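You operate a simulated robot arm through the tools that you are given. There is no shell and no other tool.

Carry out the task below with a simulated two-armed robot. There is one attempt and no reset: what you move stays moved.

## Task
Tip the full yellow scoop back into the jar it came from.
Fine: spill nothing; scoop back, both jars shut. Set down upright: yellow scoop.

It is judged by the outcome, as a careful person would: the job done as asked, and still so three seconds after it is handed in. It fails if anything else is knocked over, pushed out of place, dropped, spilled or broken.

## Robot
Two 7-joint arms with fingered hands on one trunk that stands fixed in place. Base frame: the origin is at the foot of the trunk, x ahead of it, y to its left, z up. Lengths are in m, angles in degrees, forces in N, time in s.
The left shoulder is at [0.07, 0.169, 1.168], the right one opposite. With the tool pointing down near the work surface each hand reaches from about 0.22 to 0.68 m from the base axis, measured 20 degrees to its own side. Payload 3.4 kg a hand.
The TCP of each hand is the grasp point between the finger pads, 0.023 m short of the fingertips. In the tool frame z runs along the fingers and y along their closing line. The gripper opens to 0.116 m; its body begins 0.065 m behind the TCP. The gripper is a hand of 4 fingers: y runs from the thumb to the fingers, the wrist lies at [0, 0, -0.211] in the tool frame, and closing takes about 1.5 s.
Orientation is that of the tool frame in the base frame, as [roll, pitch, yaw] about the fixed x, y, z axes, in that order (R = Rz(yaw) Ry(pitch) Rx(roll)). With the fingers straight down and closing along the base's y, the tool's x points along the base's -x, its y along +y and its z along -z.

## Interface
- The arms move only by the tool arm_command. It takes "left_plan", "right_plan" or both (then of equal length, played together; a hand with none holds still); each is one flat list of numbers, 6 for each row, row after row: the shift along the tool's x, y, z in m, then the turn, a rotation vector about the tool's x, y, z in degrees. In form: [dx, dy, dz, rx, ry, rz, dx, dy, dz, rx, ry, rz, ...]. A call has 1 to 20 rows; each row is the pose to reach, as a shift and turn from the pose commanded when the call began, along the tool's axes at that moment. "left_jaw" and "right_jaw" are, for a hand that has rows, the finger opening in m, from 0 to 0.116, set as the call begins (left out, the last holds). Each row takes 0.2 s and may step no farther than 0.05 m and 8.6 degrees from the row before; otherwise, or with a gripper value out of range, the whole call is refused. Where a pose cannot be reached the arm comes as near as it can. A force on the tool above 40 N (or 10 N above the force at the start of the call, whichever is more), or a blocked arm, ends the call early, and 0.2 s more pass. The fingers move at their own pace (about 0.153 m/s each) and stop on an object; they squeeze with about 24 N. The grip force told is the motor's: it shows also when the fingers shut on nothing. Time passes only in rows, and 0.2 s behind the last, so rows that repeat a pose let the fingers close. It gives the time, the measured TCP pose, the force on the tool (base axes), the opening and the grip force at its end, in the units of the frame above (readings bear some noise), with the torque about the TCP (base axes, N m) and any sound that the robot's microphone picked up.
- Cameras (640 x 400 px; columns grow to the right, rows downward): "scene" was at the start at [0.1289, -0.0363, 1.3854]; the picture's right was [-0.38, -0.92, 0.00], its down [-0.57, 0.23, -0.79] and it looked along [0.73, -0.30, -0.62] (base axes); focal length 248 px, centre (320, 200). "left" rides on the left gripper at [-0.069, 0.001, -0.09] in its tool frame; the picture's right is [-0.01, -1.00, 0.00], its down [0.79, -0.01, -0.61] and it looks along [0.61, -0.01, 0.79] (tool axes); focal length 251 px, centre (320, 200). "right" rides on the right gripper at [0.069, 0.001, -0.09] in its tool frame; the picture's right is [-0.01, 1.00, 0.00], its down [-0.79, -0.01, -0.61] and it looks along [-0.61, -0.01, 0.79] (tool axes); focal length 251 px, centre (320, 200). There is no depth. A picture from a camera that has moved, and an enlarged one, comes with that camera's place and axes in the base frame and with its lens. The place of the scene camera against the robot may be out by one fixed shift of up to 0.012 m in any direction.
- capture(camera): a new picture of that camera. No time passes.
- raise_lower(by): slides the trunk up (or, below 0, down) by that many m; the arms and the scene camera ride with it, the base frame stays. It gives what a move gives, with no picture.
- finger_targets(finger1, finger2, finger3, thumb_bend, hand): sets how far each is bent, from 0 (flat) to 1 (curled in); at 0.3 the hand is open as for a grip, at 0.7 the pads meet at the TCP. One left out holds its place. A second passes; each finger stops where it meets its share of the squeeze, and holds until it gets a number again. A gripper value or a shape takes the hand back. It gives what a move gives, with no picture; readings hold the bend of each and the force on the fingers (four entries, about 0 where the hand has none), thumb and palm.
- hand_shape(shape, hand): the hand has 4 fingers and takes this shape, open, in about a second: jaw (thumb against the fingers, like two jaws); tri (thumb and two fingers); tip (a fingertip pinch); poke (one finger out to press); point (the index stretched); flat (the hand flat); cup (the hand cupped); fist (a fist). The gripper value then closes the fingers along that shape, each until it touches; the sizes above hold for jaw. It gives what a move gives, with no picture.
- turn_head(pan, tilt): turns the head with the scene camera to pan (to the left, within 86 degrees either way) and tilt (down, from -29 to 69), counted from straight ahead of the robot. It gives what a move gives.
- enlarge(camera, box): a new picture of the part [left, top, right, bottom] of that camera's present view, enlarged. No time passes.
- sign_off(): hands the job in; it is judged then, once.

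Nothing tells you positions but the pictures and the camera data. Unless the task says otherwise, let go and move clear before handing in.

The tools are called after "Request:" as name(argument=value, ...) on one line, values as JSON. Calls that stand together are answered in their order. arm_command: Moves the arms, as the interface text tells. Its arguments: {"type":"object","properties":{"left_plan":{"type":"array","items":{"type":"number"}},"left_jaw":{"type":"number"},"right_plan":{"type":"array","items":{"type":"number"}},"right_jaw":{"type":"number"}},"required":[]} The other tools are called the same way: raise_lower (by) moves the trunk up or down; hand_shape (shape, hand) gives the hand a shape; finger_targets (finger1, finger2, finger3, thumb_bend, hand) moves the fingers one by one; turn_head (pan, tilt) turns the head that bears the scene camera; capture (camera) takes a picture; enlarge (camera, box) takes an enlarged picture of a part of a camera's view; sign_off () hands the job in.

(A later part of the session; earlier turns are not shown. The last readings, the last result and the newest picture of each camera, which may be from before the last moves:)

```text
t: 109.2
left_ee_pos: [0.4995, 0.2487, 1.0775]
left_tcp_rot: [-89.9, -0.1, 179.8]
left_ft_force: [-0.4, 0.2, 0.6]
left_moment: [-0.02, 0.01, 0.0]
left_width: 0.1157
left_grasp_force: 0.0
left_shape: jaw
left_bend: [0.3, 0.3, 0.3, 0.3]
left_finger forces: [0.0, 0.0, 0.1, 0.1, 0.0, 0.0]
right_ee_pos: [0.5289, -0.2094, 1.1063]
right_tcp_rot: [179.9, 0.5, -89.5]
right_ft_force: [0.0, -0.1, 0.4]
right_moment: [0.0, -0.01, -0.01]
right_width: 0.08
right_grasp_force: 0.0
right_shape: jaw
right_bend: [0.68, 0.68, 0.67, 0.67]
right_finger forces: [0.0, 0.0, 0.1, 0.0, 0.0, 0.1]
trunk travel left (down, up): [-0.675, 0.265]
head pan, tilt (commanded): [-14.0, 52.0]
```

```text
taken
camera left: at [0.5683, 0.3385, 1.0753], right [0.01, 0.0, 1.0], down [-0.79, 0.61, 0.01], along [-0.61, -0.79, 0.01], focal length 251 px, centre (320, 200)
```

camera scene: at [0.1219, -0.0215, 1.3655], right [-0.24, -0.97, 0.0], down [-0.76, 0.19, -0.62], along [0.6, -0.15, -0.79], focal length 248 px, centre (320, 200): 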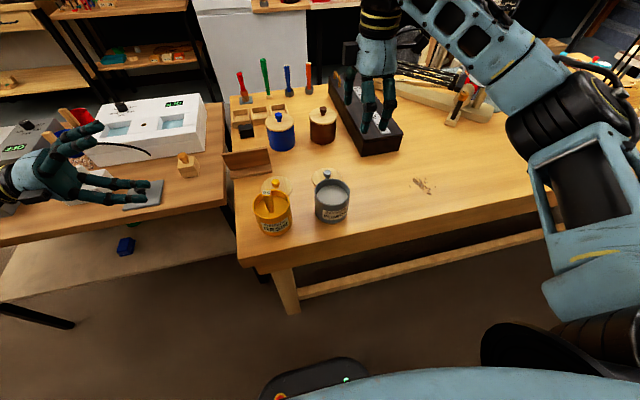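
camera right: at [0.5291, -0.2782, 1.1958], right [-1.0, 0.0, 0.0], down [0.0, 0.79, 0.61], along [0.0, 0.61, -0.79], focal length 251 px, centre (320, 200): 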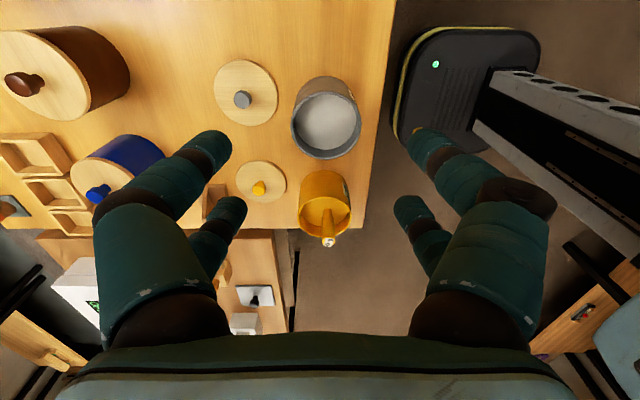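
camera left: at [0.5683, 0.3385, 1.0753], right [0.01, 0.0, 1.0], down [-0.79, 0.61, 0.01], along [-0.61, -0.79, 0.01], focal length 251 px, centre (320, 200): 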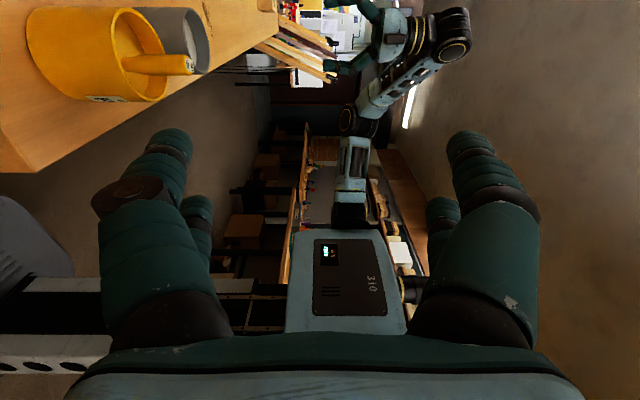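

That pose is reachable. Next I'll test the steepest tip (about 120°) close to where it will happen, still clear of the jar.

Request:
arm_command(left_plan=[-0.0019, 0.011, 0.0183, 4.3, 0, 0, -0.0039, 0.022, 0.0366, 8.6, 0, 0, -0.0058, 0.033, 0.0549, 12.9, 0, 0, -0.0077, 0.044, 0.0731, 17.1, 0, 0, -0.0096, 0.055, 0.0914, 21.4, 0, 0, -0.0116, 0.066, 0.1097, 25.7, 0, 0, -0.0135, 0.077, 0.128, 30, 0, 0, -0.0135, 0.077, 0.128, 30, 0, 0])

Request:
capture(camera="scene")

Request:
capture(camera="right")

```text
t: 111.0
left_ee_pos: [0.5133, 0.1203, 0.9992]
left_tcp_rot: [-59.9, 0.0, 180.0]
left_ft_force: [-0.3, 0.3, -0.6]
left_moment: [0.0, -0.02, 0.0]
left_width: 0.1159
left_grasp_force: 0.1
left_shape: jaw
left_bend: [0.3, 0.3, 0.3, 0.3]
left_finger forces: [0.0, 0.1, 0.0, 0.0, 0.0, 0.0]
right_ee_pos: [0.5273, -0.2094, 1.1057]
right_tcp_rot: [179.8, 0.5, -89.5]
right_ft_force: [0.0, 0.0, 0.2]
right_moment: [0.0, 0.02, 0.0]
right_width: 0.0796
right_grasp_force: 0.0
right_shape: jaw
right_bend: [0.68, 0.68, 0.67, 0.67]
right_finger forces: [0.0, 0.0, 0.1, 0.0, 0.1, 0.1]
trunk travel left (down, up): [-0.675, 0.265]
head pan, tilt (commanded): [-14.0, 52.0]
```

```text
taken
camera scene: at [0.1217, -0.021, 1.3656], right [-0.24, -0.97, 0.0], down [-0.76, 0.19, -0.62], along [0.6, -0.15, -0.79], focal length 248 px, centre (320, 200)
```

scene: 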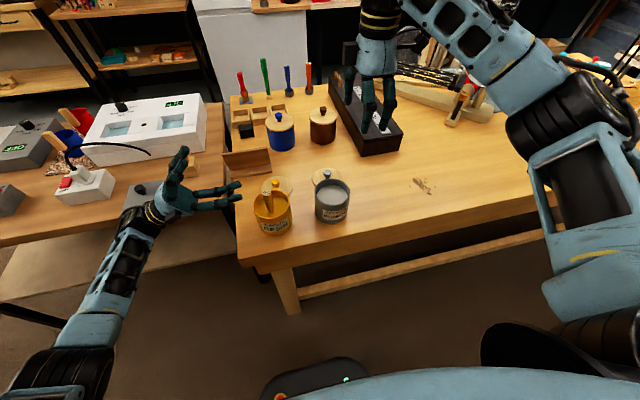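

```text
taken
camera right: at [0.5288, -0.2784, 1.196], right [-1.0, 0.0, 0.0], down [0.0, 0.79, 0.61], along [0.0, 0.61, -0.79], focal length 251 px, centre (320, 200)
```

right: 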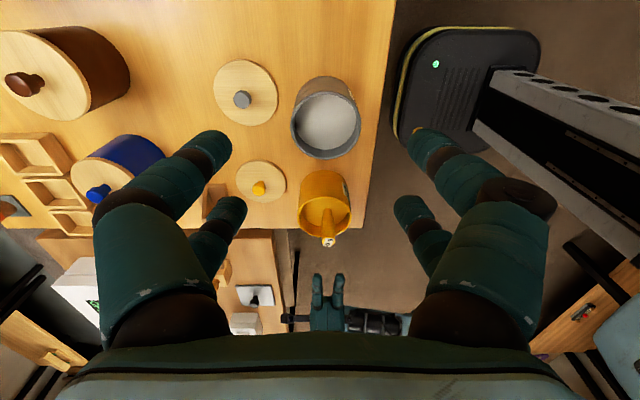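

The left arm handles the whole tipping range. I'll bring it upright (tool down) at a safe height, ready to go over the scoop.

Request:
arm_command(left_plan=[0, -0.0058, 0.0033, -8, 0, 0, 0, -0.0115, 0.0067, -16, 0, 0, 0, -0.0173, 0.01, -24, 0, 0, 0, -0.0231, 0.0133, -32, 0, 0, 0, -0.0289, 0.0167, -40, 0, 0, 0, -0.0346, 0.02, -48, 0, 0, 0, -0.0404, 0.0233, -56, 0, 0, 0, -0.0462, 0.0267, -64, 0, 0, 0, -0.052, 0.03, -72, 0, 0, 0, -0.0577, 0.0333, -80, 0, 0, 0, -0.0635, 0.0367, -88, 0, 0, 0, -0.0693, 0.04, -96, 0, 0, 0, -0.0751, 0.0433, -104, 0, 0, 0, -0.0808, 0.0467, -112, 0, 0, 0, -0.0866, 0.05, -120, 0, 0, 0, -0.0866, 0.05, -120, 0, 0], left_jaw=0.08)

Request:
arm_command(left_plan=[0.003, -0.018, 0.008, 0, 0, 0, 0.006, -0.036, 0.016, 0, 0, 0, 0.01, -0.054, 0.024, 0, 0, 0, 0.013, -0.072, 0.032, 0, 0, 0, 0.016, -0.09, 0.04, 0, 0, 0, 0.019, -0.104, 0.05, 0, 0, 0, 0.019, -0.104, 0.05, 0, 0, 0])

Request:
capture(camera="left")

Request:
enlarge(camera="left", box=[240, 20, 400, 200])

Request:
enlarge(camera="right", box=[260, 150, 400, 330])

```text
t: 114.4
left_ee_pos: [0.5149, 0.1215, 1.0987]
left_tcp_rot: [-180.0, 0.0, -180.0]
left_ft_force: [-0.4, -0.4, -0.4]
left_moment: [-0.04, 0.0, 0.01]
left_width: 0.0804
left_grasp_force: 0.2
left_shape: jaw
left_bend: [0.67, 0.67, 0.67, 0.67]
left_finger forces: [0.0, 0.1, 0.0, 0.0, 0.0, 0.0]
right_ee_pos: [0.5288, -0.2088, 1.1057]
right_tcp_rot: [180.0, 0.4, -89.4]
right_ft_force: [-0.2, 0.2, 0.3]
right_moment: [-0.03, 0.02, 0.01]
right_width: 0.0798
right_grasp_force: 0.1
right_shape: jaw
right_bend: [0.68, 0.68, 0.67, 0.67]
right_finger forces: [0.0, 0.1, 0.0, 0.0, 0.0, 0.0]
trunk travel left (down, up): [-0.675, 0.265]
head pan, tilt (commanded): [-14.0, 52.0]
```

```text
t: 116.0
left_ee_pos: [0.4938, 0.0158, 1.0488]
left_tcp_rot: [179.9, 0.0, 180.0]
left_ft_force: [0.2, -0.2, 0.7]
left_moment: [-0.01, 0.0, -0.02]
left_width: 0.0805
left_grasp_force: 0.0
left_shape: jaw
left_bend: [0.67, 0.67, 0.67, 0.67]
left_finger forces: [0.1, 0.1, 0.1, 0.0, 0.0, 0.0]
right_ee_pos: [0.5289, -0.2096, 1.1057]
right_tcp_rot: [179.9, 0.4, -89.4]
right_ft_force: [0.2, 0.2, -0.3]
right_moment: [0.03, 0.03, 0.0]
right_width: 0.0797
right_grasp_force: 0.1
right_shape: jaw
right_bend: [0.68, 0.68, 0.67, 0.67]
right_finger forces: [0.1, 0.0, 0.0, 0.0, 0.0, 0.1]
trunk travel left (down, up): [-0.675, 0.265]
head pan, tilt (commanded): [-14.0, 52.0]
```

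```text
taken
camera left: at [0.5628, 0.0166, 1.1377], right [0.01, -1.0, 0.0], down [-0.8, -0.01, 0.61], along [-0.61, -0.01, -0.8], focal length 251 px, centre (320, 200)
```

left: 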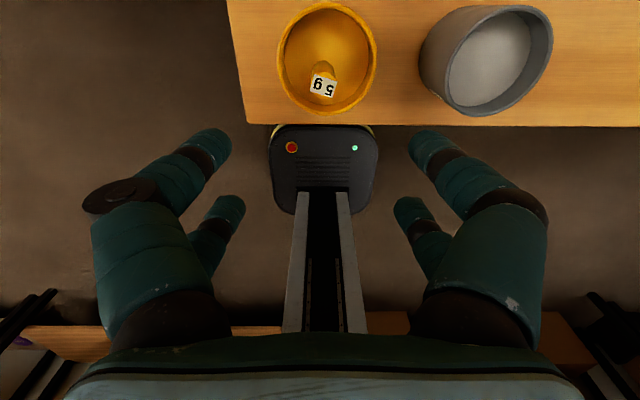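

```text
2.22 times, centred on (320, 110) of left
camera zoom: at [0.5628, 0.0166, 1.1377], right [0.01, -1.0, 0.0], down [-0.8, -0.01, 0.61], along [-0.61, -0.01, -0.8], focal length 559 px, centre (320, 400)
```

zoom: 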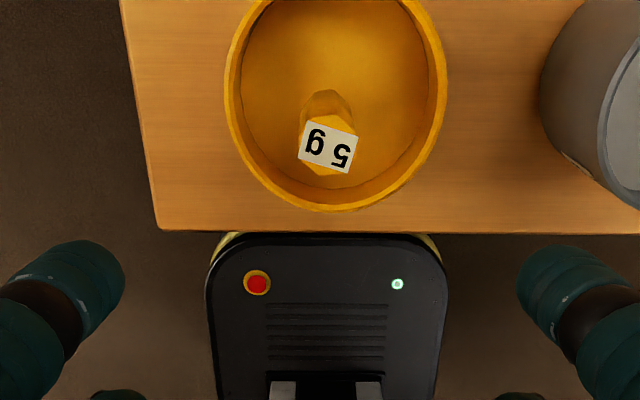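

```text
2.22 times, centred on (330, 240) of right
camera zoom: at [0.529, -0.2786, 1.1958], right [-1.0, 0.0, 0.0], down [0.0, 0.79, 0.61], along [0.0, 0.61, -0.79], focal length 559 px, centre (298, 111)
```

zoom: 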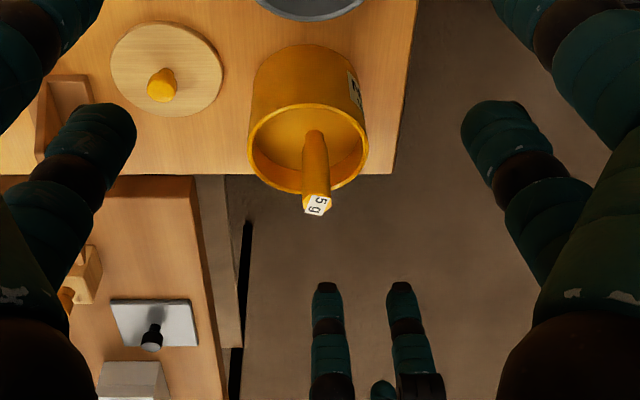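

The handle is vertical at about (0.514, 0.013), top z≈0.927. I'll descend the left hand toward it in two steps.

Request:
arm_command(left_plan=[-0.0005, -0.0006, 0.022, 0, 0, 0, -0.001, -0.0013, 0.044, 0, 0, 0, -0.0016, -0.002, 0.066, 0, 0, 0, -0.0022, -0.0026, 0.086, 0, 0, 0, -0.0022, -0.0026, 0.086, 0, 0, 0])

Request:
capture(camera="left")

Request:
enlarge(camera="right", box=[260, 150, 400, 330])

```text
t: 117.2
left_ee_pos: [0.4946, 0.0133, 0.963]
left_tcp_rot: [-179.9, 0.0, -179.9]
left_ft_force: [-0.5, 0.4, 0.1]
left_moment: [-0.01, 0.03, -0.01]
left_width: 0.0802
left_grasp_force: 0.1
left_shape: jaw
left_bend: [0.67, 0.67, 0.67, 0.67]
left_finger forces: [0.1, 0.1, 0.0, 0.1, 0.0, 0.0]
right_ee_pos: [0.5278, -0.2103, 1.1054]
right_tcp_rot: [179.8, 0.5, -89.5]
right_ft_force: [-0.6, 0.8, 0.1]
right_moment: [0.02, 0.02, 0.0]
right_width: 0.0798
right_grasp_force: 0.0
right_shape: jaw
right_bend: [0.68, 0.68, 0.67, 0.67]
right_finger forces: [0.1, 0.1, 0.1, 0.0, 0.1, 0.0]
trunk travel left (down, up): [-0.675, 0.265]
head pan, tilt (commanded): [-14.0, 52.0]
```

```text
taken
camera left: at [0.564, 0.0137, 1.0519], right [0.01, -1.0, 0.0], down [-0.8, -0.01, 0.61], along [-0.61, -0.01, -0.8], focal length 251 px, centre (320, 200)
```

left: 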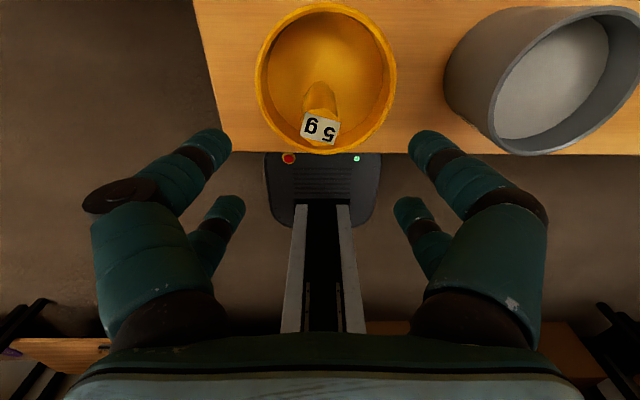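

```text
2.22 times, centred on (330, 240) of right
camera zoom: at [0.5289, -0.2789, 1.1958], right [-1.0, 0.0, 0.0], down [0.0, 0.79, 0.61], along [0.0, 0.61, -0.79], focal length 559 px, centre (298, 111)
```

zoom: 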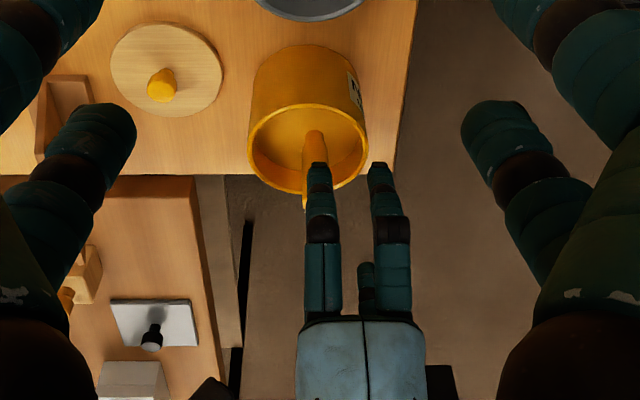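

It's well aligned. I'll make the final descent and close.

Request:
arm_command(left_plan=[0, 0, 0.013, 0, 0, 0, 0, 0, 0.026, 0, 0, 0, 0, 0, 0.039, 0, 0, 0, 0, 0, 0.051, 0, 0, 0, 0, 0, 0.051, 0, 0, 0])

Request:
capture(camera="left")

Request:
enlarge(camera="right", box=[260, 130, 400, 310])

Request:
enlarge(camera="scene", box=[220, 130, 340, 250])

```text
t: 118.4
left_ee_pos: [0.4959, 0.0137, 0.9114]
left_tcp_rot: [179.9, 0.0, 180.0]
left_ft_force: [0.3, -0.5, -1.0]
left_moment: [0.0, 0.02, 0.0]
left_width: 0.0801
left_grasp_force: 0.1
left_shape: jaw
left_bend: [0.67, 0.67, 0.67, 0.67]
left_finger forces: [0.0, 0.0, 0.1, 0.0, 0.1, 0.1]
right_ee_pos: [0.5276, -0.211, 1.1063]
right_tcp_rot: [179.9, 0.4, -89.5]
right_ft_force: [0.4, 0.1, -0.3]
right_moment: [-0.04, -0.02, 0.03]
right_width: 0.0797
right_grasp_force: 0.0
right_shape: jaw
right_bend: [0.68, 0.68, 0.67, 0.67]
right_finger forces: [0.0, 0.0, 0.0, 0.1, 0.0, 0.0]
trunk travel left (down, up): [-0.675, 0.265]
head pan, tilt (commanded): [-14.0, 52.0]
```

```text
taken
camera left: at [0.5649, 0.0155, 1.0007], right [0.01, -1.0, 0.0], down [-0.79, -0.01, 0.61], along [-0.61, -0.01, -0.79], focal length 251 px, centre (320, 200)
```

left: 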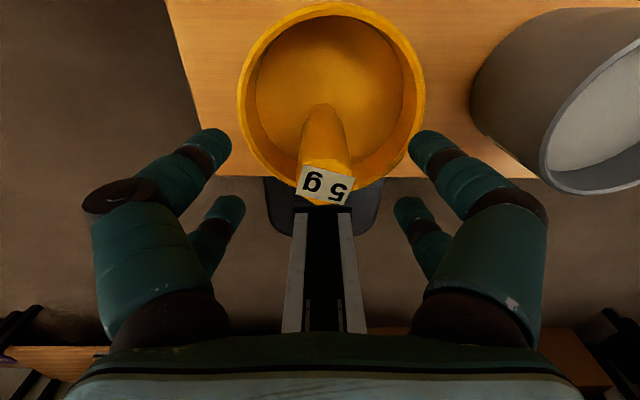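

```text
2.22 times, centred on (330, 220) of right
camera zoom: at [0.5289, -0.2789, 1.1957], right [-1.0, 0.0, 0.0], down [0.0, 0.79, 0.61], along [0.0, 0.61, -0.79], focal length 559 px, centre (298, 156)
```

zoom: 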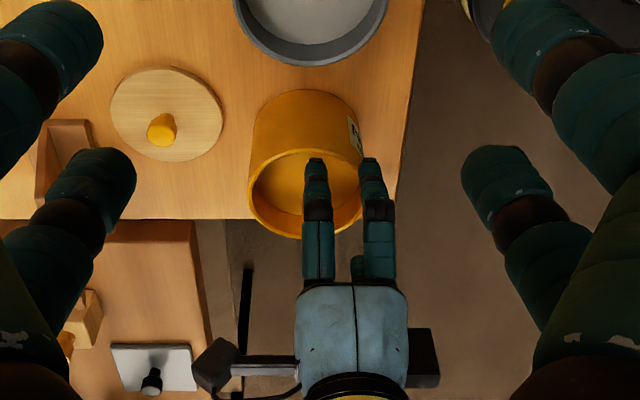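

```text
3.33 times, centred on (280, 190) of scene
camera zoom: at [0.1219, -0.0216, 1.3655], right [-0.24, -0.97, 0.0], down [-0.76, 0.19, -0.62], along [0.6, -0.15, -0.79], focal length 828 px, centre (453, 233)
```

zoom: 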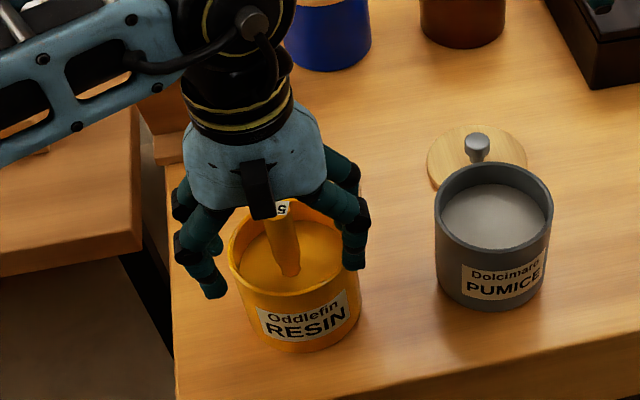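

The back finger pair is lined up with the handle. Closing.

Request:
arm_command(left_plan=[0, -0.0015, 0, 0, 0, 0, 0, -0.0015, 0, 0, 0, 0, 0, -0.0015, 0, 0, 0, 0, 0, -0.0015, 0, 0, 0, 0, 0, -0.0015, 0, 0, 0, 0, 0, -0.0015, 0, 0, 0, 0, 0, -0.0015, 0, 0, 0, 0, 0, -0.0015, 0, 0, 0, 0], left_jaw=0.0)

Request:
capture(camera="left")

Request:
enlarge(camera="scene", box=[220, 130, 340, 250])

```text
t: 120.2
left_ee_pos: [0.4964, 0.012, 0.9127]
left_tcp_rot: [179.9, 0.0, 179.9]
left_ft_force: [-0.7, -0.2, 0.7]
left_moment: [-0.01, 0.02, -0.01]
left_width: 0.0045
left_grasp_force: 23.4
left_shape: jaw
left_bend: [0.72, 0.62, 0.62, 0.74]
left_finger forces: [21.2, 0.0, 0.0, 0.1, 21.3, 0.0]
right_ee_pos: [0.529, -0.2091, 1.1056]
right_tcp_rot: [179.9, 0.5, -89.6]
right_ft_force: [0.1, 0.4, -0.4]
right_moment: [-0.01, 0.01, 0.01]
right_width: 0.0799
right_grasp_force: 0.0
right_shape: jaw
right_bend: [0.68, 0.68, 0.67, 0.67]
right_finger forces: [0.0, 0.0, 0.0, 0.0, 0.0, 0.1]
trunk travel left (down, up): [-0.675, 0.265]
head pan, tilt (commanded): [-14.0, 52.0]
```

```text
taken
camera left: at [0.5652, 0.0133, 1.0011], right [0.01, -1.0, 0.0], down [-0.79, -0.01, 0.61], along [-0.61, -0.01, -0.79], focal length 251 px, centre (320, 200)
```

left: 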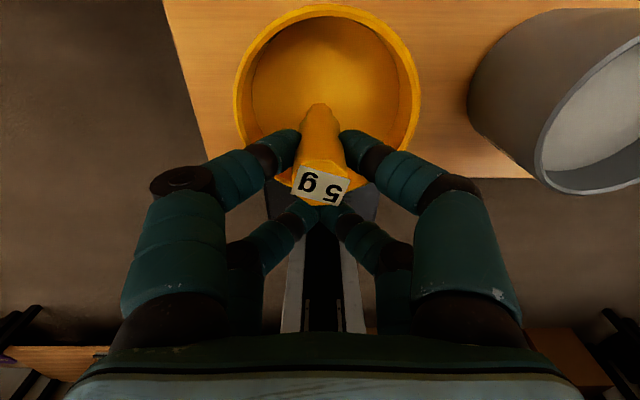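

```text
3.33 times, centred on (280, 190) of scene
camera zoom: at [0.1221, -0.0216, 1.3655], right [-0.24, -0.97, 0.0], down [-0.76, 0.19, -0.62], along [0.6, -0.15, -0.79], focal length 828 px, centre (453, 233)
```

zoom: 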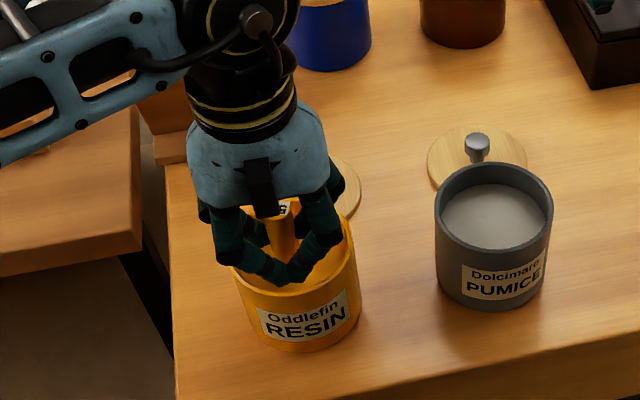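

A firm pinch (21 N each). I'll lift straight up until the cup is just above the jar rim.

Request:
arm_command(left_plan=[0, 0, -0.004, 0, 0, 0, 0, 0, -0.011, 0, 0, 0, 0, 0, -0.02, 0, 0, 0, 0, 0, -0.03, 0, 0, 0, 0, 0, -0.04, 0, 0, 0, 0, 0, -0.05, 0, 0, 0, 0, 0, -0.06, 0, 0, 0, 0, 0, -0.07, 0, 0, 0, 0, 0, -0.08, 0, 0, 0, 0, 0, -0.09, 0, 0, 0, 0, 0, -0.1, 0, 0, 0, 0, 0, -0.108, 0, 0, 0, 0, 0, -0.112, 0, 0, 0, 0, 0, -0.112, 0, 0, 0])

Request:
enlarge(camera="right", box=[260, 130, 400, 310])

Request:
enlarge(camera="scene", box=[220, 130, 340, 250])

Request:
capture(camera="left")

```text
t: 123.2
left_ee_pos: [0.4965, 0.0123, 1.0242]
left_tcp_rot: [-179.9, 0.0, 180.0]
left_ft_force: [0.3, -0.2, -1.3]
left_moment: [0.0, 0.02, -0.01]
left_width: 0.0046
left_grasp_force: 23.9
left_shape: jaw
left_bend: [0.72, 0.62, 0.62, 0.74]
left_finger forces: [21.3, 0.1, 0.0, 0.0, 21.4, 0.0]
right_ee_pos: [0.5284, -0.2095, 1.1057]
right_tcp_rot: [180.0, 0.5, -89.5]
right_ft_force: [0.1, -0.5, 0.5]
right_moment: [0.01, -0.02, -0.02]
right_width: 0.0796
right_grasp_force: 0.1
right_shape: jaw
right_bend: [0.68, 0.68, 0.67, 0.67]
right_finger forces: [0.1, 0.0, 0.0, 0.0, 0.0, 0.0]
trunk travel left (down, up): [-0.675, 0.265]
head pan, tilt (commanded): [-14.0, 52.0]
```

```text
2.22 times, centred on (330, 220) of right
camera zoom: at [0.5292, -0.2789, 1.1956], right [-1.0, 0.0, 0.0], down [0.0, 0.79, 0.61], along [0.0, 0.61, -0.79], focal length 559 px, centre (298, 156)
```

zoom: 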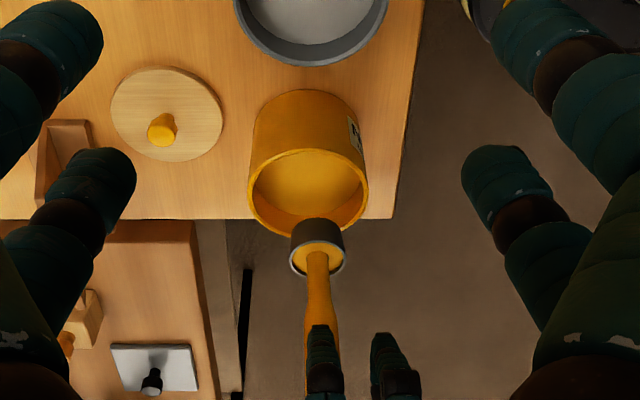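

```text
3.33 times, centred on (280, 190) of scene
camera zoom: at [0.1222, -0.0216, 1.3655], right [-0.24, -0.97, 0.0], down [-0.76, 0.19, -0.62], along [0.6, -0.15, -0.79], focal length 828 px, centre (453, 233)
```

zoom: 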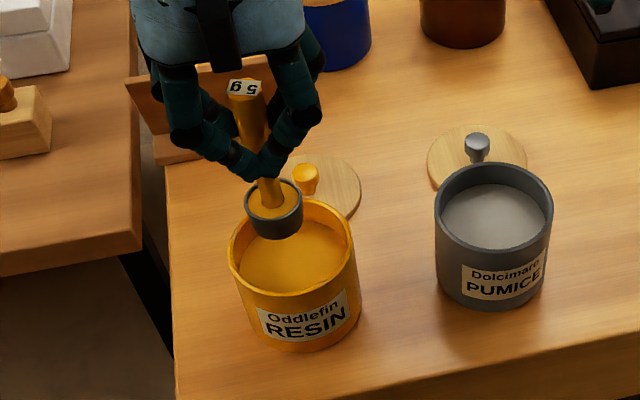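

```text
taken
camera left: at [0.5646, 0.0132, 1.1132], right [0.01, -1.0, 0.0], down [-0.79, -0.01, 0.61], along [-0.61, -0.01, -0.79], focal length 251 px, centre (320, 200)
```

left: 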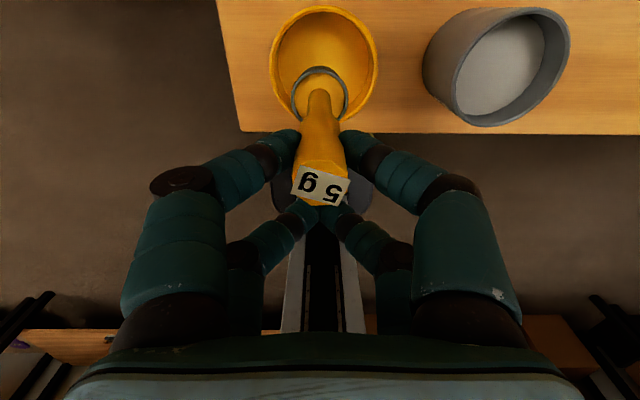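

The scoop hangs upright and full, with the cup centred over the jar (rim centre ≈ (0.516, 0.012, 0.934)). I'll tip toward the left, pivoting about the cup mouth, and check at 50°.

Request:
arm_command(left_plan=[-0.0003, 0.0065, 0.0003, 5, 0, 0, -0.0006, 0.013, 0.0014, 10, 0, 0, -0.0009, 0.0193, 0.0031, 15, 0, 0, -0.0012, 0.0254, 0.0055, 20, 0, 0, -0.0015, 0.0314, 0.0085, 25, 0, 0, -0.0018, 0.0371, 0.0122, 30, 0, 0, -0.0021, 0.0423, 0.0164, 35, 0, 0, -0.0024, 0.0472, 0.0212, 40, 0, 0, -0.0027, 0.0516, 0.0266, 45, 0, 0, -0.003, 0.057, 0.0324, 50, 0, 0])

Request:
enlarge(camera="right", box=[260, 130, 400, 310])

Request:
enlarge(camera="scene", box=[220, 130, 340, 250])

```text
t: 125.4
left_ee_pos: [0.4985, 0.0698, 0.9932]
left_tcp_rot: [-129.8, -0.2, 179.9]
left_ft_force: [0.7, 0.1, -0.7]
left_moment: [0.03, 0.03, 0.01]
left_width: 0.0045
left_grasp_force: 23.4
left_shape: jaw
left_bend: [0.72, 0.62, 0.62, 0.74]
left_finger forces: [22.2, 0.0, 0.0, 0.1, 21.6, 0.1]
right_ee_pos: [0.5275, -0.2095, 1.1064]
right_tcp_rot: [-180.0, 0.4, -89.6]
right_ft_force: [0.0, -0.4, 0.8]
right_moment: [0.02, 0.0, 0.03]
right_width: 0.0798
right_grasp_force: 0.0
right_shape: jaw
right_bend: [0.68, 0.68, 0.67, 0.67]
right_finger forces: [0.0, 0.1, 0.0, 0.0, 0.0, 0.0]
trunk travel left (down, up): [-0.675, 0.265]
head pan, tilt (commanded): [-14.0, 52.0]
```

```text
2.22 times, centred on (330, 220) of right
camera zoom: at [0.5292, -0.2783, 1.1958], right [-1.0, 0.0, 0.0], down [0.0, 0.79, 0.61], along [0.0, 0.61, -0.79], focal length 559 px, centre (298, 156)
```

zoom: 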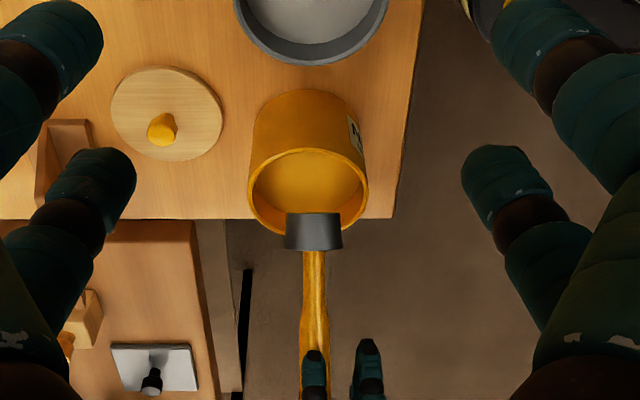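

```text
3.33 times, centred on (280, 190) of scene
camera zoom: at [0.1221, -0.0209, 1.3655], right [-0.24, -0.97, 0.0], down [-0.76, 0.19, -0.62], along [0.6, -0.15, -0.79], focal length 828 px, centre (453, 233)
```

zoom: 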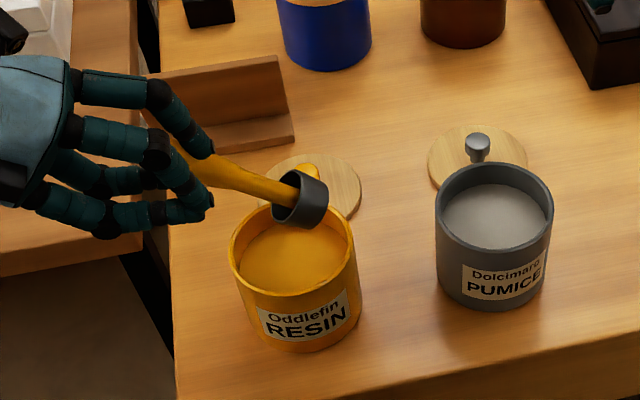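

The grip holds firmly this time and the cup stays over the jar. Continuing to 100°.

Request:
arm_command(left_plan=[0, 0.0079, 0.0004, 5, 0, 0, 0, 0.0158, 0.0014, 10, 0, 0, 0, 0.0235, 0.0031, 15, 0, 0, 0, 0.031, 0.0055, 20, 0, 0, 0, 0.0383, 0.0085, 25, 0, 0, 0, 0.0453, 0.0122, 30, 0, 0, 0, 0.052, 0.0164, 35, 0, 0, 0, 0.0583, 0.0212, 40, 0, 0, 0, 0.0618, 0.0246, 45, 0, 0, 0, 0.0633, 0.0273, 50, 0, 0, 0, 0.0633, 0.0273, 50, 0, 0, 0, 0.0633, 0.0273, 50, 0, 0])

Request:
enlarge(camera="right", box=[260, 130, 400, 310])

Request:
enlarge(camera="scene", box=[220, 130, 340, 250])

Request:
capture(camera="left")

```text
t: 128.0
left_ee_pos: [0.499, 0.0886, 0.927]
left_tcp_rot: [-79.9, 0.0, 180.0]
left_ft_force: [0.1, -0.5, -0.9]
left_moment: [0.09, 0.05, -0.03]
left_width: 0.0045
left_grasp_force: 24.1
left_shape: jaw
left_bend: [0.72, 0.62, 0.62, 0.74]
left_finger forces: [22.8, 0.0, 0.0, 0.2, 21.9, 0.0]
right_ee_pos: [0.5284, -0.2105, 1.1061]
right_tcp_rot: [179.9, 0.5, -89.5]
right_ft_force: [-0.1, -1.3, 0.4]
right_moment: [-0.01, 0.0, 0.0]
right_width: 0.0797
right_grasp_force: 0.0
right_shape: jaw
right_bend: [0.68, 0.68, 0.67, 0.67]
right_finger forces: [0.0, 0.0, 0.0, 0.0, 0.1, 0.1]
trunk travel left (down, up): [-0.675, 0.265]
head pan, tilt (commanded): [-14.0, 52.0]
```

```text
2.22 times, centred on (330, 220) of right
camera zoom: at [0.5291, -0.2788, 1.1956], right [-1.0, 0.0, 0.0], down [0.0, 0.79, 0.61], along [0.0, 0.61, -0.79], focal length 559 px, centre (298, 156)
```

zoom: 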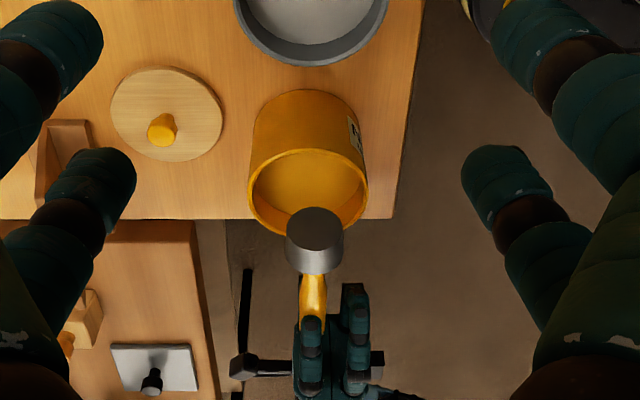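

```text
3.33 times, centred on (280, 190) of scene
camera zoom: at [0.1221, -0.0215, 1.3655], right [-0.24, -0.97, 0.0], down [-0.76, 0.19, -0.62], along [0.6, -0.15, -0.79], focal length 828 px, centre (453, 233)
```

zoom: 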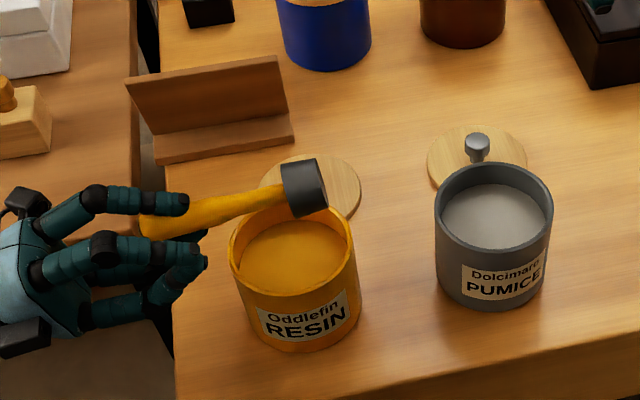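

```text
taken
camera left: at [0.5676, 0.1771, 0.9096], right [0.01, 0.17, 0.98], down [-0.79, 0.6, -0.1], along [-0.61, -0.78, 0.14], focal length 251 px, centre (320, 200)
```

left: 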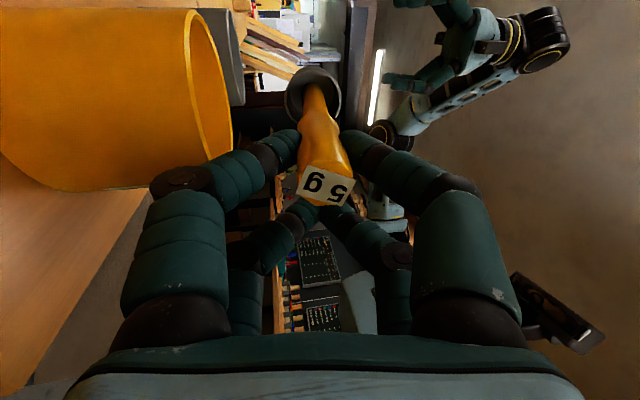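

The scoop is tipped past horizontal over the jar. I'll look into the cup to see whether it's empty.

Request:
enlarge(camera="left", box=[270, 50, 360, 140])

Request:
enlarge(camera="scene", box=[235, 165, 315, 245])

```text
4.44 times, centred on (315, 95) of left
camera zoom: at [0.5676, 0.1771, 0.9096], right [0.01, 0.17, 0.98], down [-0.79, 0.6, -0.1], along [-0.61, -0.78, 0.14], focal length 1118 px, centre (342, 667)
```

zoom: 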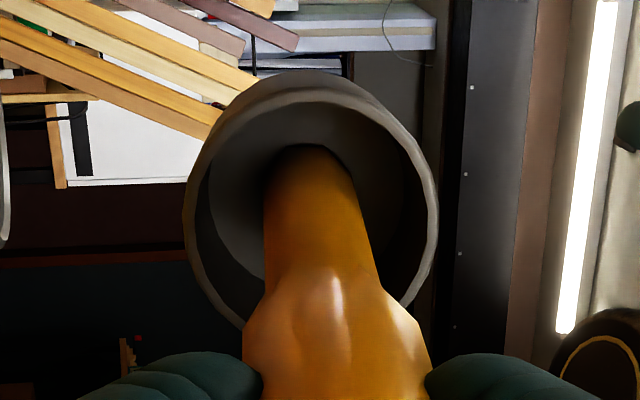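

```text
5.00 times, centred on (275, 205) of scene
camera zoom: at [0.1221, -0.0215, 1.3655], right [-0.24, -0.97, 0.0], down [-0.76, 0.19, -0.62], along [0.6, -0.15, -0.79], focal length 1243 px, centre (545, 175)
```

zoom: 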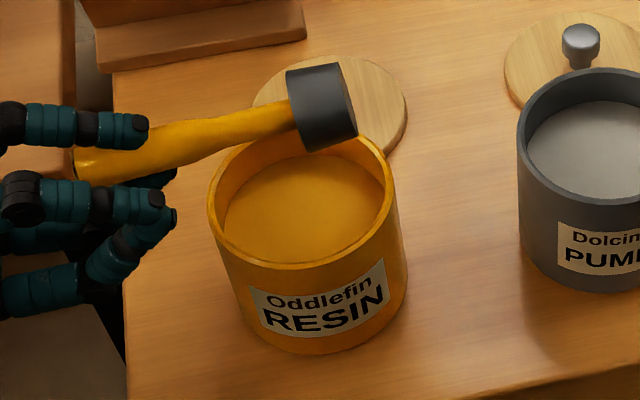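

The cup is visibly empty, the resin is back in its jar, and the bench is clean. I'll raise the scoop and bring it back upright.

Request:
arm_command(left_plan=[0, -0.0197, 0.0035, 0, 0, 0, 0, -0.0394, 0.0069, 0, 0, 0, 0, -0.0468, 0.0151, -7.7, 0, 0, 0, -0.0542, 0.0233, -15.4, 0, 0, 0, -0.0615, 0.0316, -23.1, 0, 0, 0, -0.0689, 0.0398, -30.8, 0, 0, 0, -0.0763, 0.048, -38.5, 0, 0, 0, -0.0837, 0.0562, -46.2, 0, 0, 0, -0.0911, 0.0645, -53.9, 0, 0, 0, -0.0984, 0.0727, -61.6, 0, 0, 0, -0.1058, 0.0809, -69.3, 0, 0, 0, -0.1132, 0.0891, -77, 0, 0, 0, -0.1206, 0.0973, -84.7, 0, 0, 0, -0.128, 0.1056, -92.4, 0, 0, 0, -0.1353, 0.1138, -100, 0, 0, 0, -0.1353, 0.1138, -100, 0, 0])

Request:
capture(camera="left")

Request:
capture(camera="scene")

Request:
enlarge(camera="scene", box=[210, 110, 350, 250])

```text
t: 131.4
left_ee_pos: [0.5009, 0.0009, 1.0799]
left_tcp_rot: [180.0, 0.0, 180.0]
left_ft_force: [-0.3, -0.3, -1.2]
left_moment: [-0.01, 0.01, -0.01]
left_width: 0.0048
left_grasp_force: 23.9
left_shape: jaw
left_bend: [0.72, 0.62, 0.62, 0.74]
left_finger forces: [21.4, 0.1, 0.0, 0.0, 21.5, 0.1]
right_ee_pos: [0.5279, -0.2094, 1.1059]
right_tcp_rot: [179.9, 0.4, -89.3]
right_ft_force: [-0.7, 0.6, -0.5]
right_moment: [-0.03, 0.01, -0.01]
right_width: 0.0798
right_grasp_force: 0.0
right_shape: jaw
right_bend: [0.68, 0.68, 0.67, 0.67]
right_finger forces: [0.1, 0.1, 0.0, 0.1, 0.0, 0.1]
trunk travel left (down, up): [-0.675, 0.265]
head pan, tilt (commanded): [-14.0, 52.0]
```

```text
taken
camera left: at [0.5687, 0.0008, 1.1686], right [0.01, -1.0, 0.0], down [-0.79, -0.01, 0.61], along [-0.61, 0.0, -0.8], focal length 251 px, centre (320, 200)
```

left: 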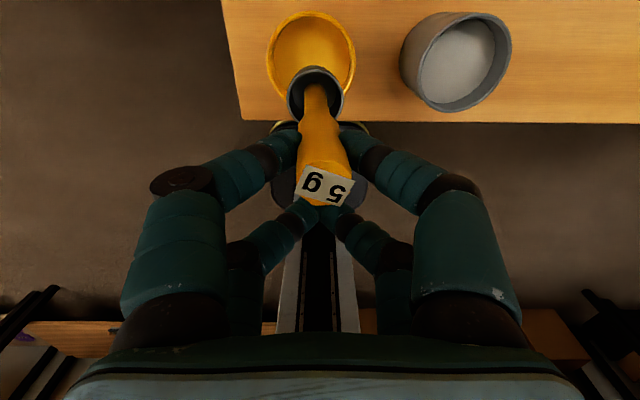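

```text
taken
camera scene: at [0.1223, -0.0206, 1.3655], right [-0.24, -0.97, 0.0], down [-0.76, 0.19, -0.62], along [0.6, -0.15, -0.79], focal length 248 px, centre (320, 200)
```

scene: 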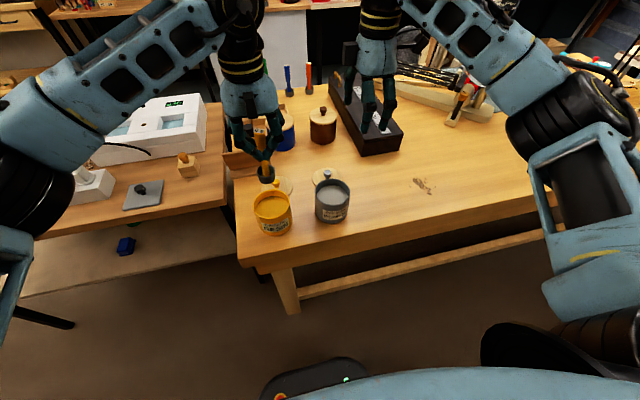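

```text
2.86 times, centred on (280, 180) of scene
camera zoom: at [0.1223, -0.0206, 1.3655], right [-0.24, -0.97, 0.0], down [-0.76, 0.19, -0.62], along [0.6, -0.15, -0.79], focal length 710 px, centre (434, 257)
```

zoom: 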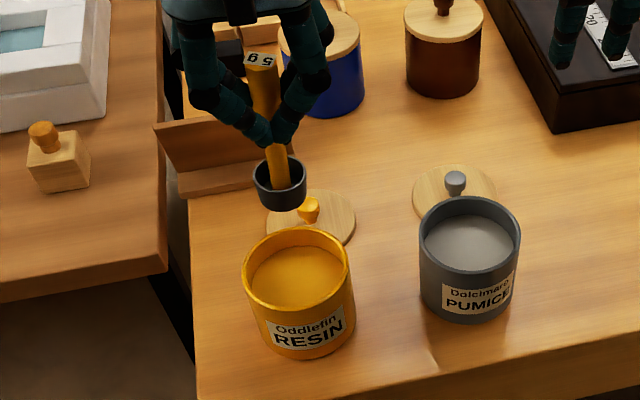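

The scoop is empty and upright. The left arm can't reach the scoop's original spot, so I'll set it down on a free patch behind the jars at (0.575, −0.075), then carry it home with the right hand. First I'll move the right hand aside and bring the left over the patch.

Request:
arm_command(right_plan=[0.03, 0, 0, 0, 0, 0, 0.06, 0, 0, 0, 0, 0, 0.09, 0, 0, 0, 0, 0, 0.12, 0, 0, 0, 0, 0, 0.14, 0, 0, 0, 0, 0, 0.14, 0, 0, 0, 0, 0])

Request:
arm_command(left_plan=[-0.007, -0.0095, 0, 0, 0, 0, -0.014, -0.019, 0, 0, 0, 0, -0.021, -0.0285, 0, 0, 0, 0, -0.028, -0.038, 0, 0, 0, 0, -0.035, -0.0475, 0, 0, 0, 0, -0.042, -0.057, 0, 0, 0, 0, -0.049, -0.0665, 0, 0, 0, 0, -0.056, -0.076, 0, 0, 0, 0, -0.056, -0.076, 0, 0, 0, 0])

Request:
capture(camera="right")

Request:
capture(camera="scene")

```text
t: 132.8
left_ee_pos: [0.4999, 0.0001, 1.0795]
left_tcp_rot: [-180.0, 0.1, -180.0]
left_ft_force: [0.4, 1.2, -0.7]
left_moment: [0.0, -0.01, 0.0]
left_width: 0.0047
left_grasp_force: 24.1
left_shape: jaw
left_bend: [0.72, 0.62, 0.62, 0.74]
left_finger forces: [21.6, 0.0, 0.1, 0.0, 21.5, 0.0]
right_ee_pos: [0.5326, -0.3491, 1.1089]
right_tcp_rot: [179.9, 0.5, -89.6]
right_ft_force: [0.8, -0.7, 0.3]
right_moment: [-0.01, 0.01, -0.01]
right_width: 0.0797
right_grasp_force: 0.1
right_shape: jaw
right_bend: [0.68, 0.68, 0.67, 0.67]
right_finger forces: [0.0, 0.1, 0.0, 0.0, 0.2, 0.0]
trunk travel left (down, up): [-0.675, 0.265]
head pan, tilt (commanded): [-14.0, 52.0]
```

```text
t: 134.8
left_ee_pos: [0.5489, -0.066, 1.0795]
left_tcp_rot: [180.0, 0.0, 180.0]
left_ft_force: [-0.4, 0.3, -1.3]
left_moment: [0.01, 0.04, 0.01]
left_width: 0.0047
left_grasp_force: 23.5
left_shape: jaw
left_bend: [0.72, 0.62, 0.62, 0.74]
left_finger forces: [21.4, 0.0, 0.0, 0.1, 21.4, 0.0]
left hand out of reach, approached as far as the arm can: row 8, 9
right_ee_pos: [0.5329, -0.349, 1.1075]
right_tcp_rot: [179.9, 0.5, -89.4]
right_ft_force: [-0.7, -0.3, 0.2]
right_moment: [-0.03, -0.04, 0.0]
right_width: 0.0797
right_grasp_force: 0.0
right_shape: jaw
right_bend: [0.68, 0.68, 0.67, 0.67]
right_finger forces: [0.0, 0.1, 0.1, 0.1, 0.0, 0.0]
trunk travel left (down, up): [-0.675, 0.265]
head pan, tilt (commanded): [-14.0, 52.0]
```

```text
taken
camera right: at [0.5332, -0.4174, 1.1977], right [-1.0, 0.0, 0.0], down [0.0, 0.79, 0.61], along [0.0, 0.61, -0.79], focal length 251 px, centre (320, 200)
```

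right: 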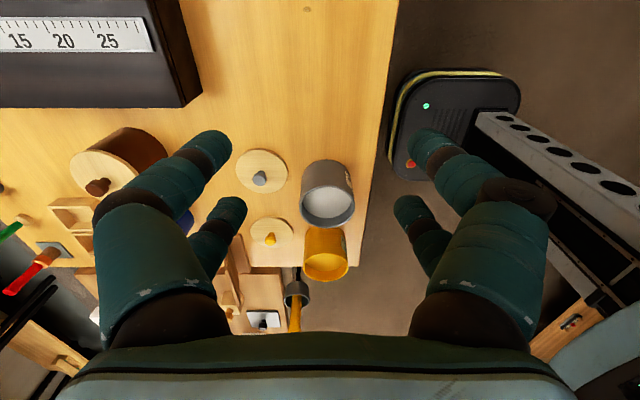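

```text
taken
camera scene: at [0.1222, -0.0217, 1.3655], right [-0.24, -0.97, 0.0], down [-0.76, 0.19, -0.62], along [0.6, -0.15, -0.79], focal length 248 px, centre (320, 200)
```

scene: 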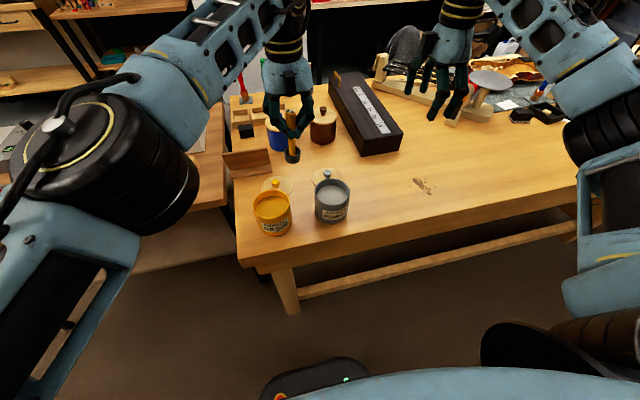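

The left hand reached (0.549, −0.066), so the scoop would stand at about (0.567, −0.066), which is clear of the jars and lids by 2 cm or more. I'll descend toward the table there.

Request:
arm_command(left_plan=[0, 0, 0.015, 0, 0, 0, 0, 0, 0.035, 0, 0, 0, 0, 0, 0.055, 0, 0, 0, 0, 0, 0.075, 0, 0, 0, 0, 0, 0.095, 0, 0, 0, 0, 0, 0.115, 0, 0, 0, 0, 0, 0.135, 0, 0, 0, 0, 0, 0.15, 0, 0, 0, 0, 0, 0.16, 0, 0, 0, 0, 0, 0.16, 0, 0, 0])

Request:
capture(camera="left")

Request:
enlarge(camera="scene", box=[240, 120, 360, 220])

Request:
enlarge(camera="right", box=[220, 140, 380, 300])

```text
t: 137.0
left_ee_pos: [0.5483, -0.0672, 0.9176]
left_tcp_rot: [179.9, 0.0, -180.0]
left_ft_force: [-0.8, -0.2, -0.4]
left_moment: [-0.02, 0.0, 0.01]
left_width: 0.0047
left_grasp_force: 23.5
left_shape: jaw
left_bend: [0.72, 0.62, 0.62, 0.74]
left_finger forces: [21.4, 0.1, 0.0, 0.0, 21.3, 0.0]
right_ee_pos: [0.5325, -0.3481, 1.1083]
right_tcp_rot: [179.9, 0.5, -89.5]
right_ft_force: [-0.1, 0.3, -0.5]
right_moment: [-0.02, 0.0, -0.03]
right_width: 0.0794
right_grasp_force: 0.0
right_shape: jaw
right_bend: [0.68, 0.68, 0.67, 0.67]
right_finger forces: [0.0, 0.0, 0.1, 0.0, 0.0, 0.0]
trunk travel left (down, up): [-0.675, 0.265]
head pan, tilt (commanded): [-14.0, 52.0]
```

```text
taken
camera left: at [0.6181, -0.0658, 1.0079], right [0.01, -1.0, 0.0], down [-0.79, -0.01, 0.61], along [-0.61, -0.01, -0.79], focal length 251 px, centre (320, 200)
```

left: 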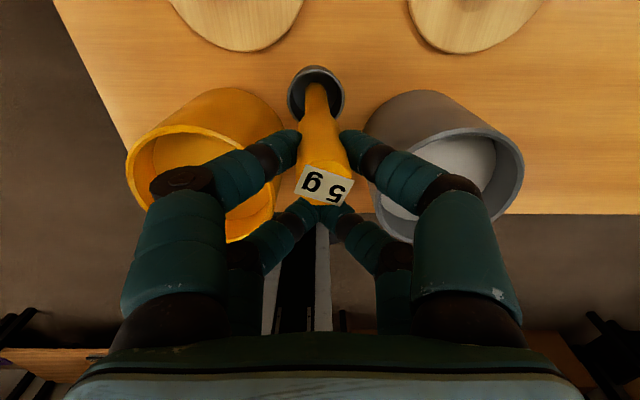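

```text
4.00 times, centred on (300, 170) of scene
camera zoom: at [0.1221, -0.0217, 1.3655], right [-0.24, -0.97, 0.0], down [-0.76, 0.19, -0.62], along [0.6, -0.15, -0.79], focal length 994 px, centre (400, 320)
```

zoom: 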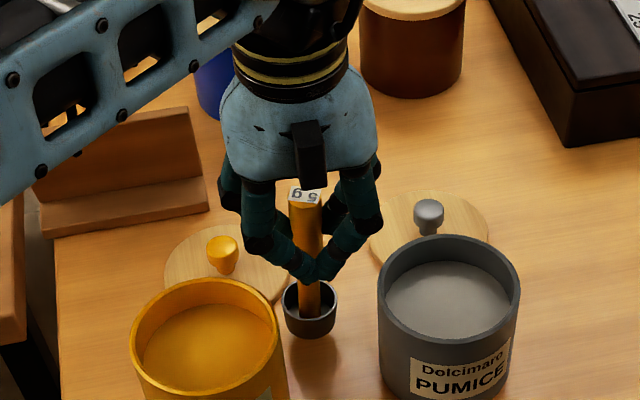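

```text
2.50 times, centred on (300, 220) of right
camera zoom: at [0.533, -0.4175, 1.1978], right [-1.0, 0.0, 0.0], down [0.0, 0.79, 0.61], along [0.0, 0.61, -0.79], focal length 629 px, centre (370, 150)
```

zoom: 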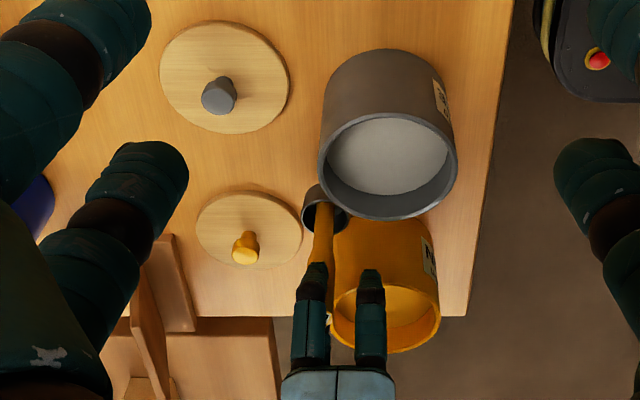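

The cup is just above the table on a clear patch. I'll creep down gently until I feel contact.

Request:
arm_command(left_plan=[0, 0, 0.002, 0, 0, 0, 0, 0, 0.004, 0, 0, 0, 0, 0, 0.006, 0, 0, 0, 0, 0, 0.008, 0, 0, 0, 0, 0, 0.01, 0, 0, 0, 0, 0, 0.01, 0, 0, 0])

Request:
arm_command(left_plan=[0, 0, 0.001, 0, 0, 0, 0, 0, 0.002, 0, 0, 0, 0, 0, 0.003, 0, 0, 0, 0, 0, 0.003, 0, 0, 0])

Request:
enlarge(camera="scene", box=[260, 150, 340, 220])

```text
t: 138.4
left_ee_pos: [0.549, -0.0657, 0.9095]
left_tcp_rot: [179.9, 0.1, 179.9]
left_ft_force: [-0.4, -1.2, -1.1]
left_moment: [0.0, -0.01, 0.0]
left_width: 0.0049
left_grasp_force: 24.0
left_shape: jaw
left_bend: [0.72, 0.62, 0.62, 0.74]
left_finger forces: [21.5, 0.1, 0.0, 0.1, 21.3, 0.0]
right_ee_pos: [0.5316, -0.3493, 1.1079]
right_tcp_rot: [179.9, 0.6, -89.6]
right_ft_force: [-1.0, 0.3, 0.6]
right_moment: [-0.02, -0.01, 0.03]
right_width: 0.0796
right_grasp_force: 0.1
right_shape: jaw
right_bend: [0.68, 0.68, 0.67, 0.67]
right_finger forces: [0.0, 0.0, 0.0, 0.0, 0.1, 0.0]
trunk travel left (down, up): [-0.675, 0.265]
head pan, tilt (commanded): [-14.0, 52.0]
```

```text
t: 139.4
left_ee_pos: [0.5497, -0.0649, 0.9063]
left_tcp_rot: [180.0, 0.0, 179.9]
left_ft_force: [-0.5, 0.0, -1.7]
left_moment: [0.0, 0.01, 0.0]
left_width: 0.0048
left_grasp_force: 23.9
left_shape: jaw
left_bend: [0.72, 0.62, 0.62, 0.74]
left_finger forces: [21.4, 0.0, 0.0, 0.0, 21.4, 0.1]
right_ee_pos: [0.5315, -0.3485, 1.1077]
right_tcp_rot: [180.0, 0.4, -89.6]
right_ft_force: [-0.7, -0.1, 0.4]
right_moment: [0.01, 0.0, 0.0]
right_width: 0.0798
right_grasp_force: 0.1
right_shape: jaw
right_bend: [0.68, 0.68, 0.67, 0.67]
right_finger forces: [0.0, 0.0, 0.1, 0.1, 0.0, 0.0]
trunk travel left (down, up): [-0.675, 0.265]
head pan, tilt (commanded): [-14.0, 52.0]
```

```text
5.71 times, centred on (300, 185) of scene
camera zoom: at [0.1221, -0.0217, 1.3655], right [-0.24, -0.97, 0.0], down [-0.76, 0.19, -0.62], along [0.6, -0.15, -0.79], focal length 1420 px, centre (434, 286)
```

zoom: 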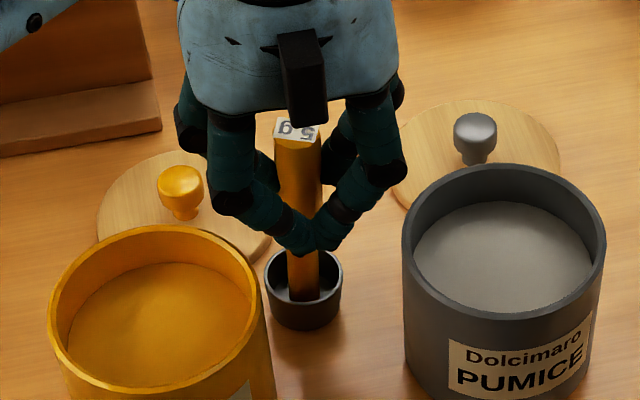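

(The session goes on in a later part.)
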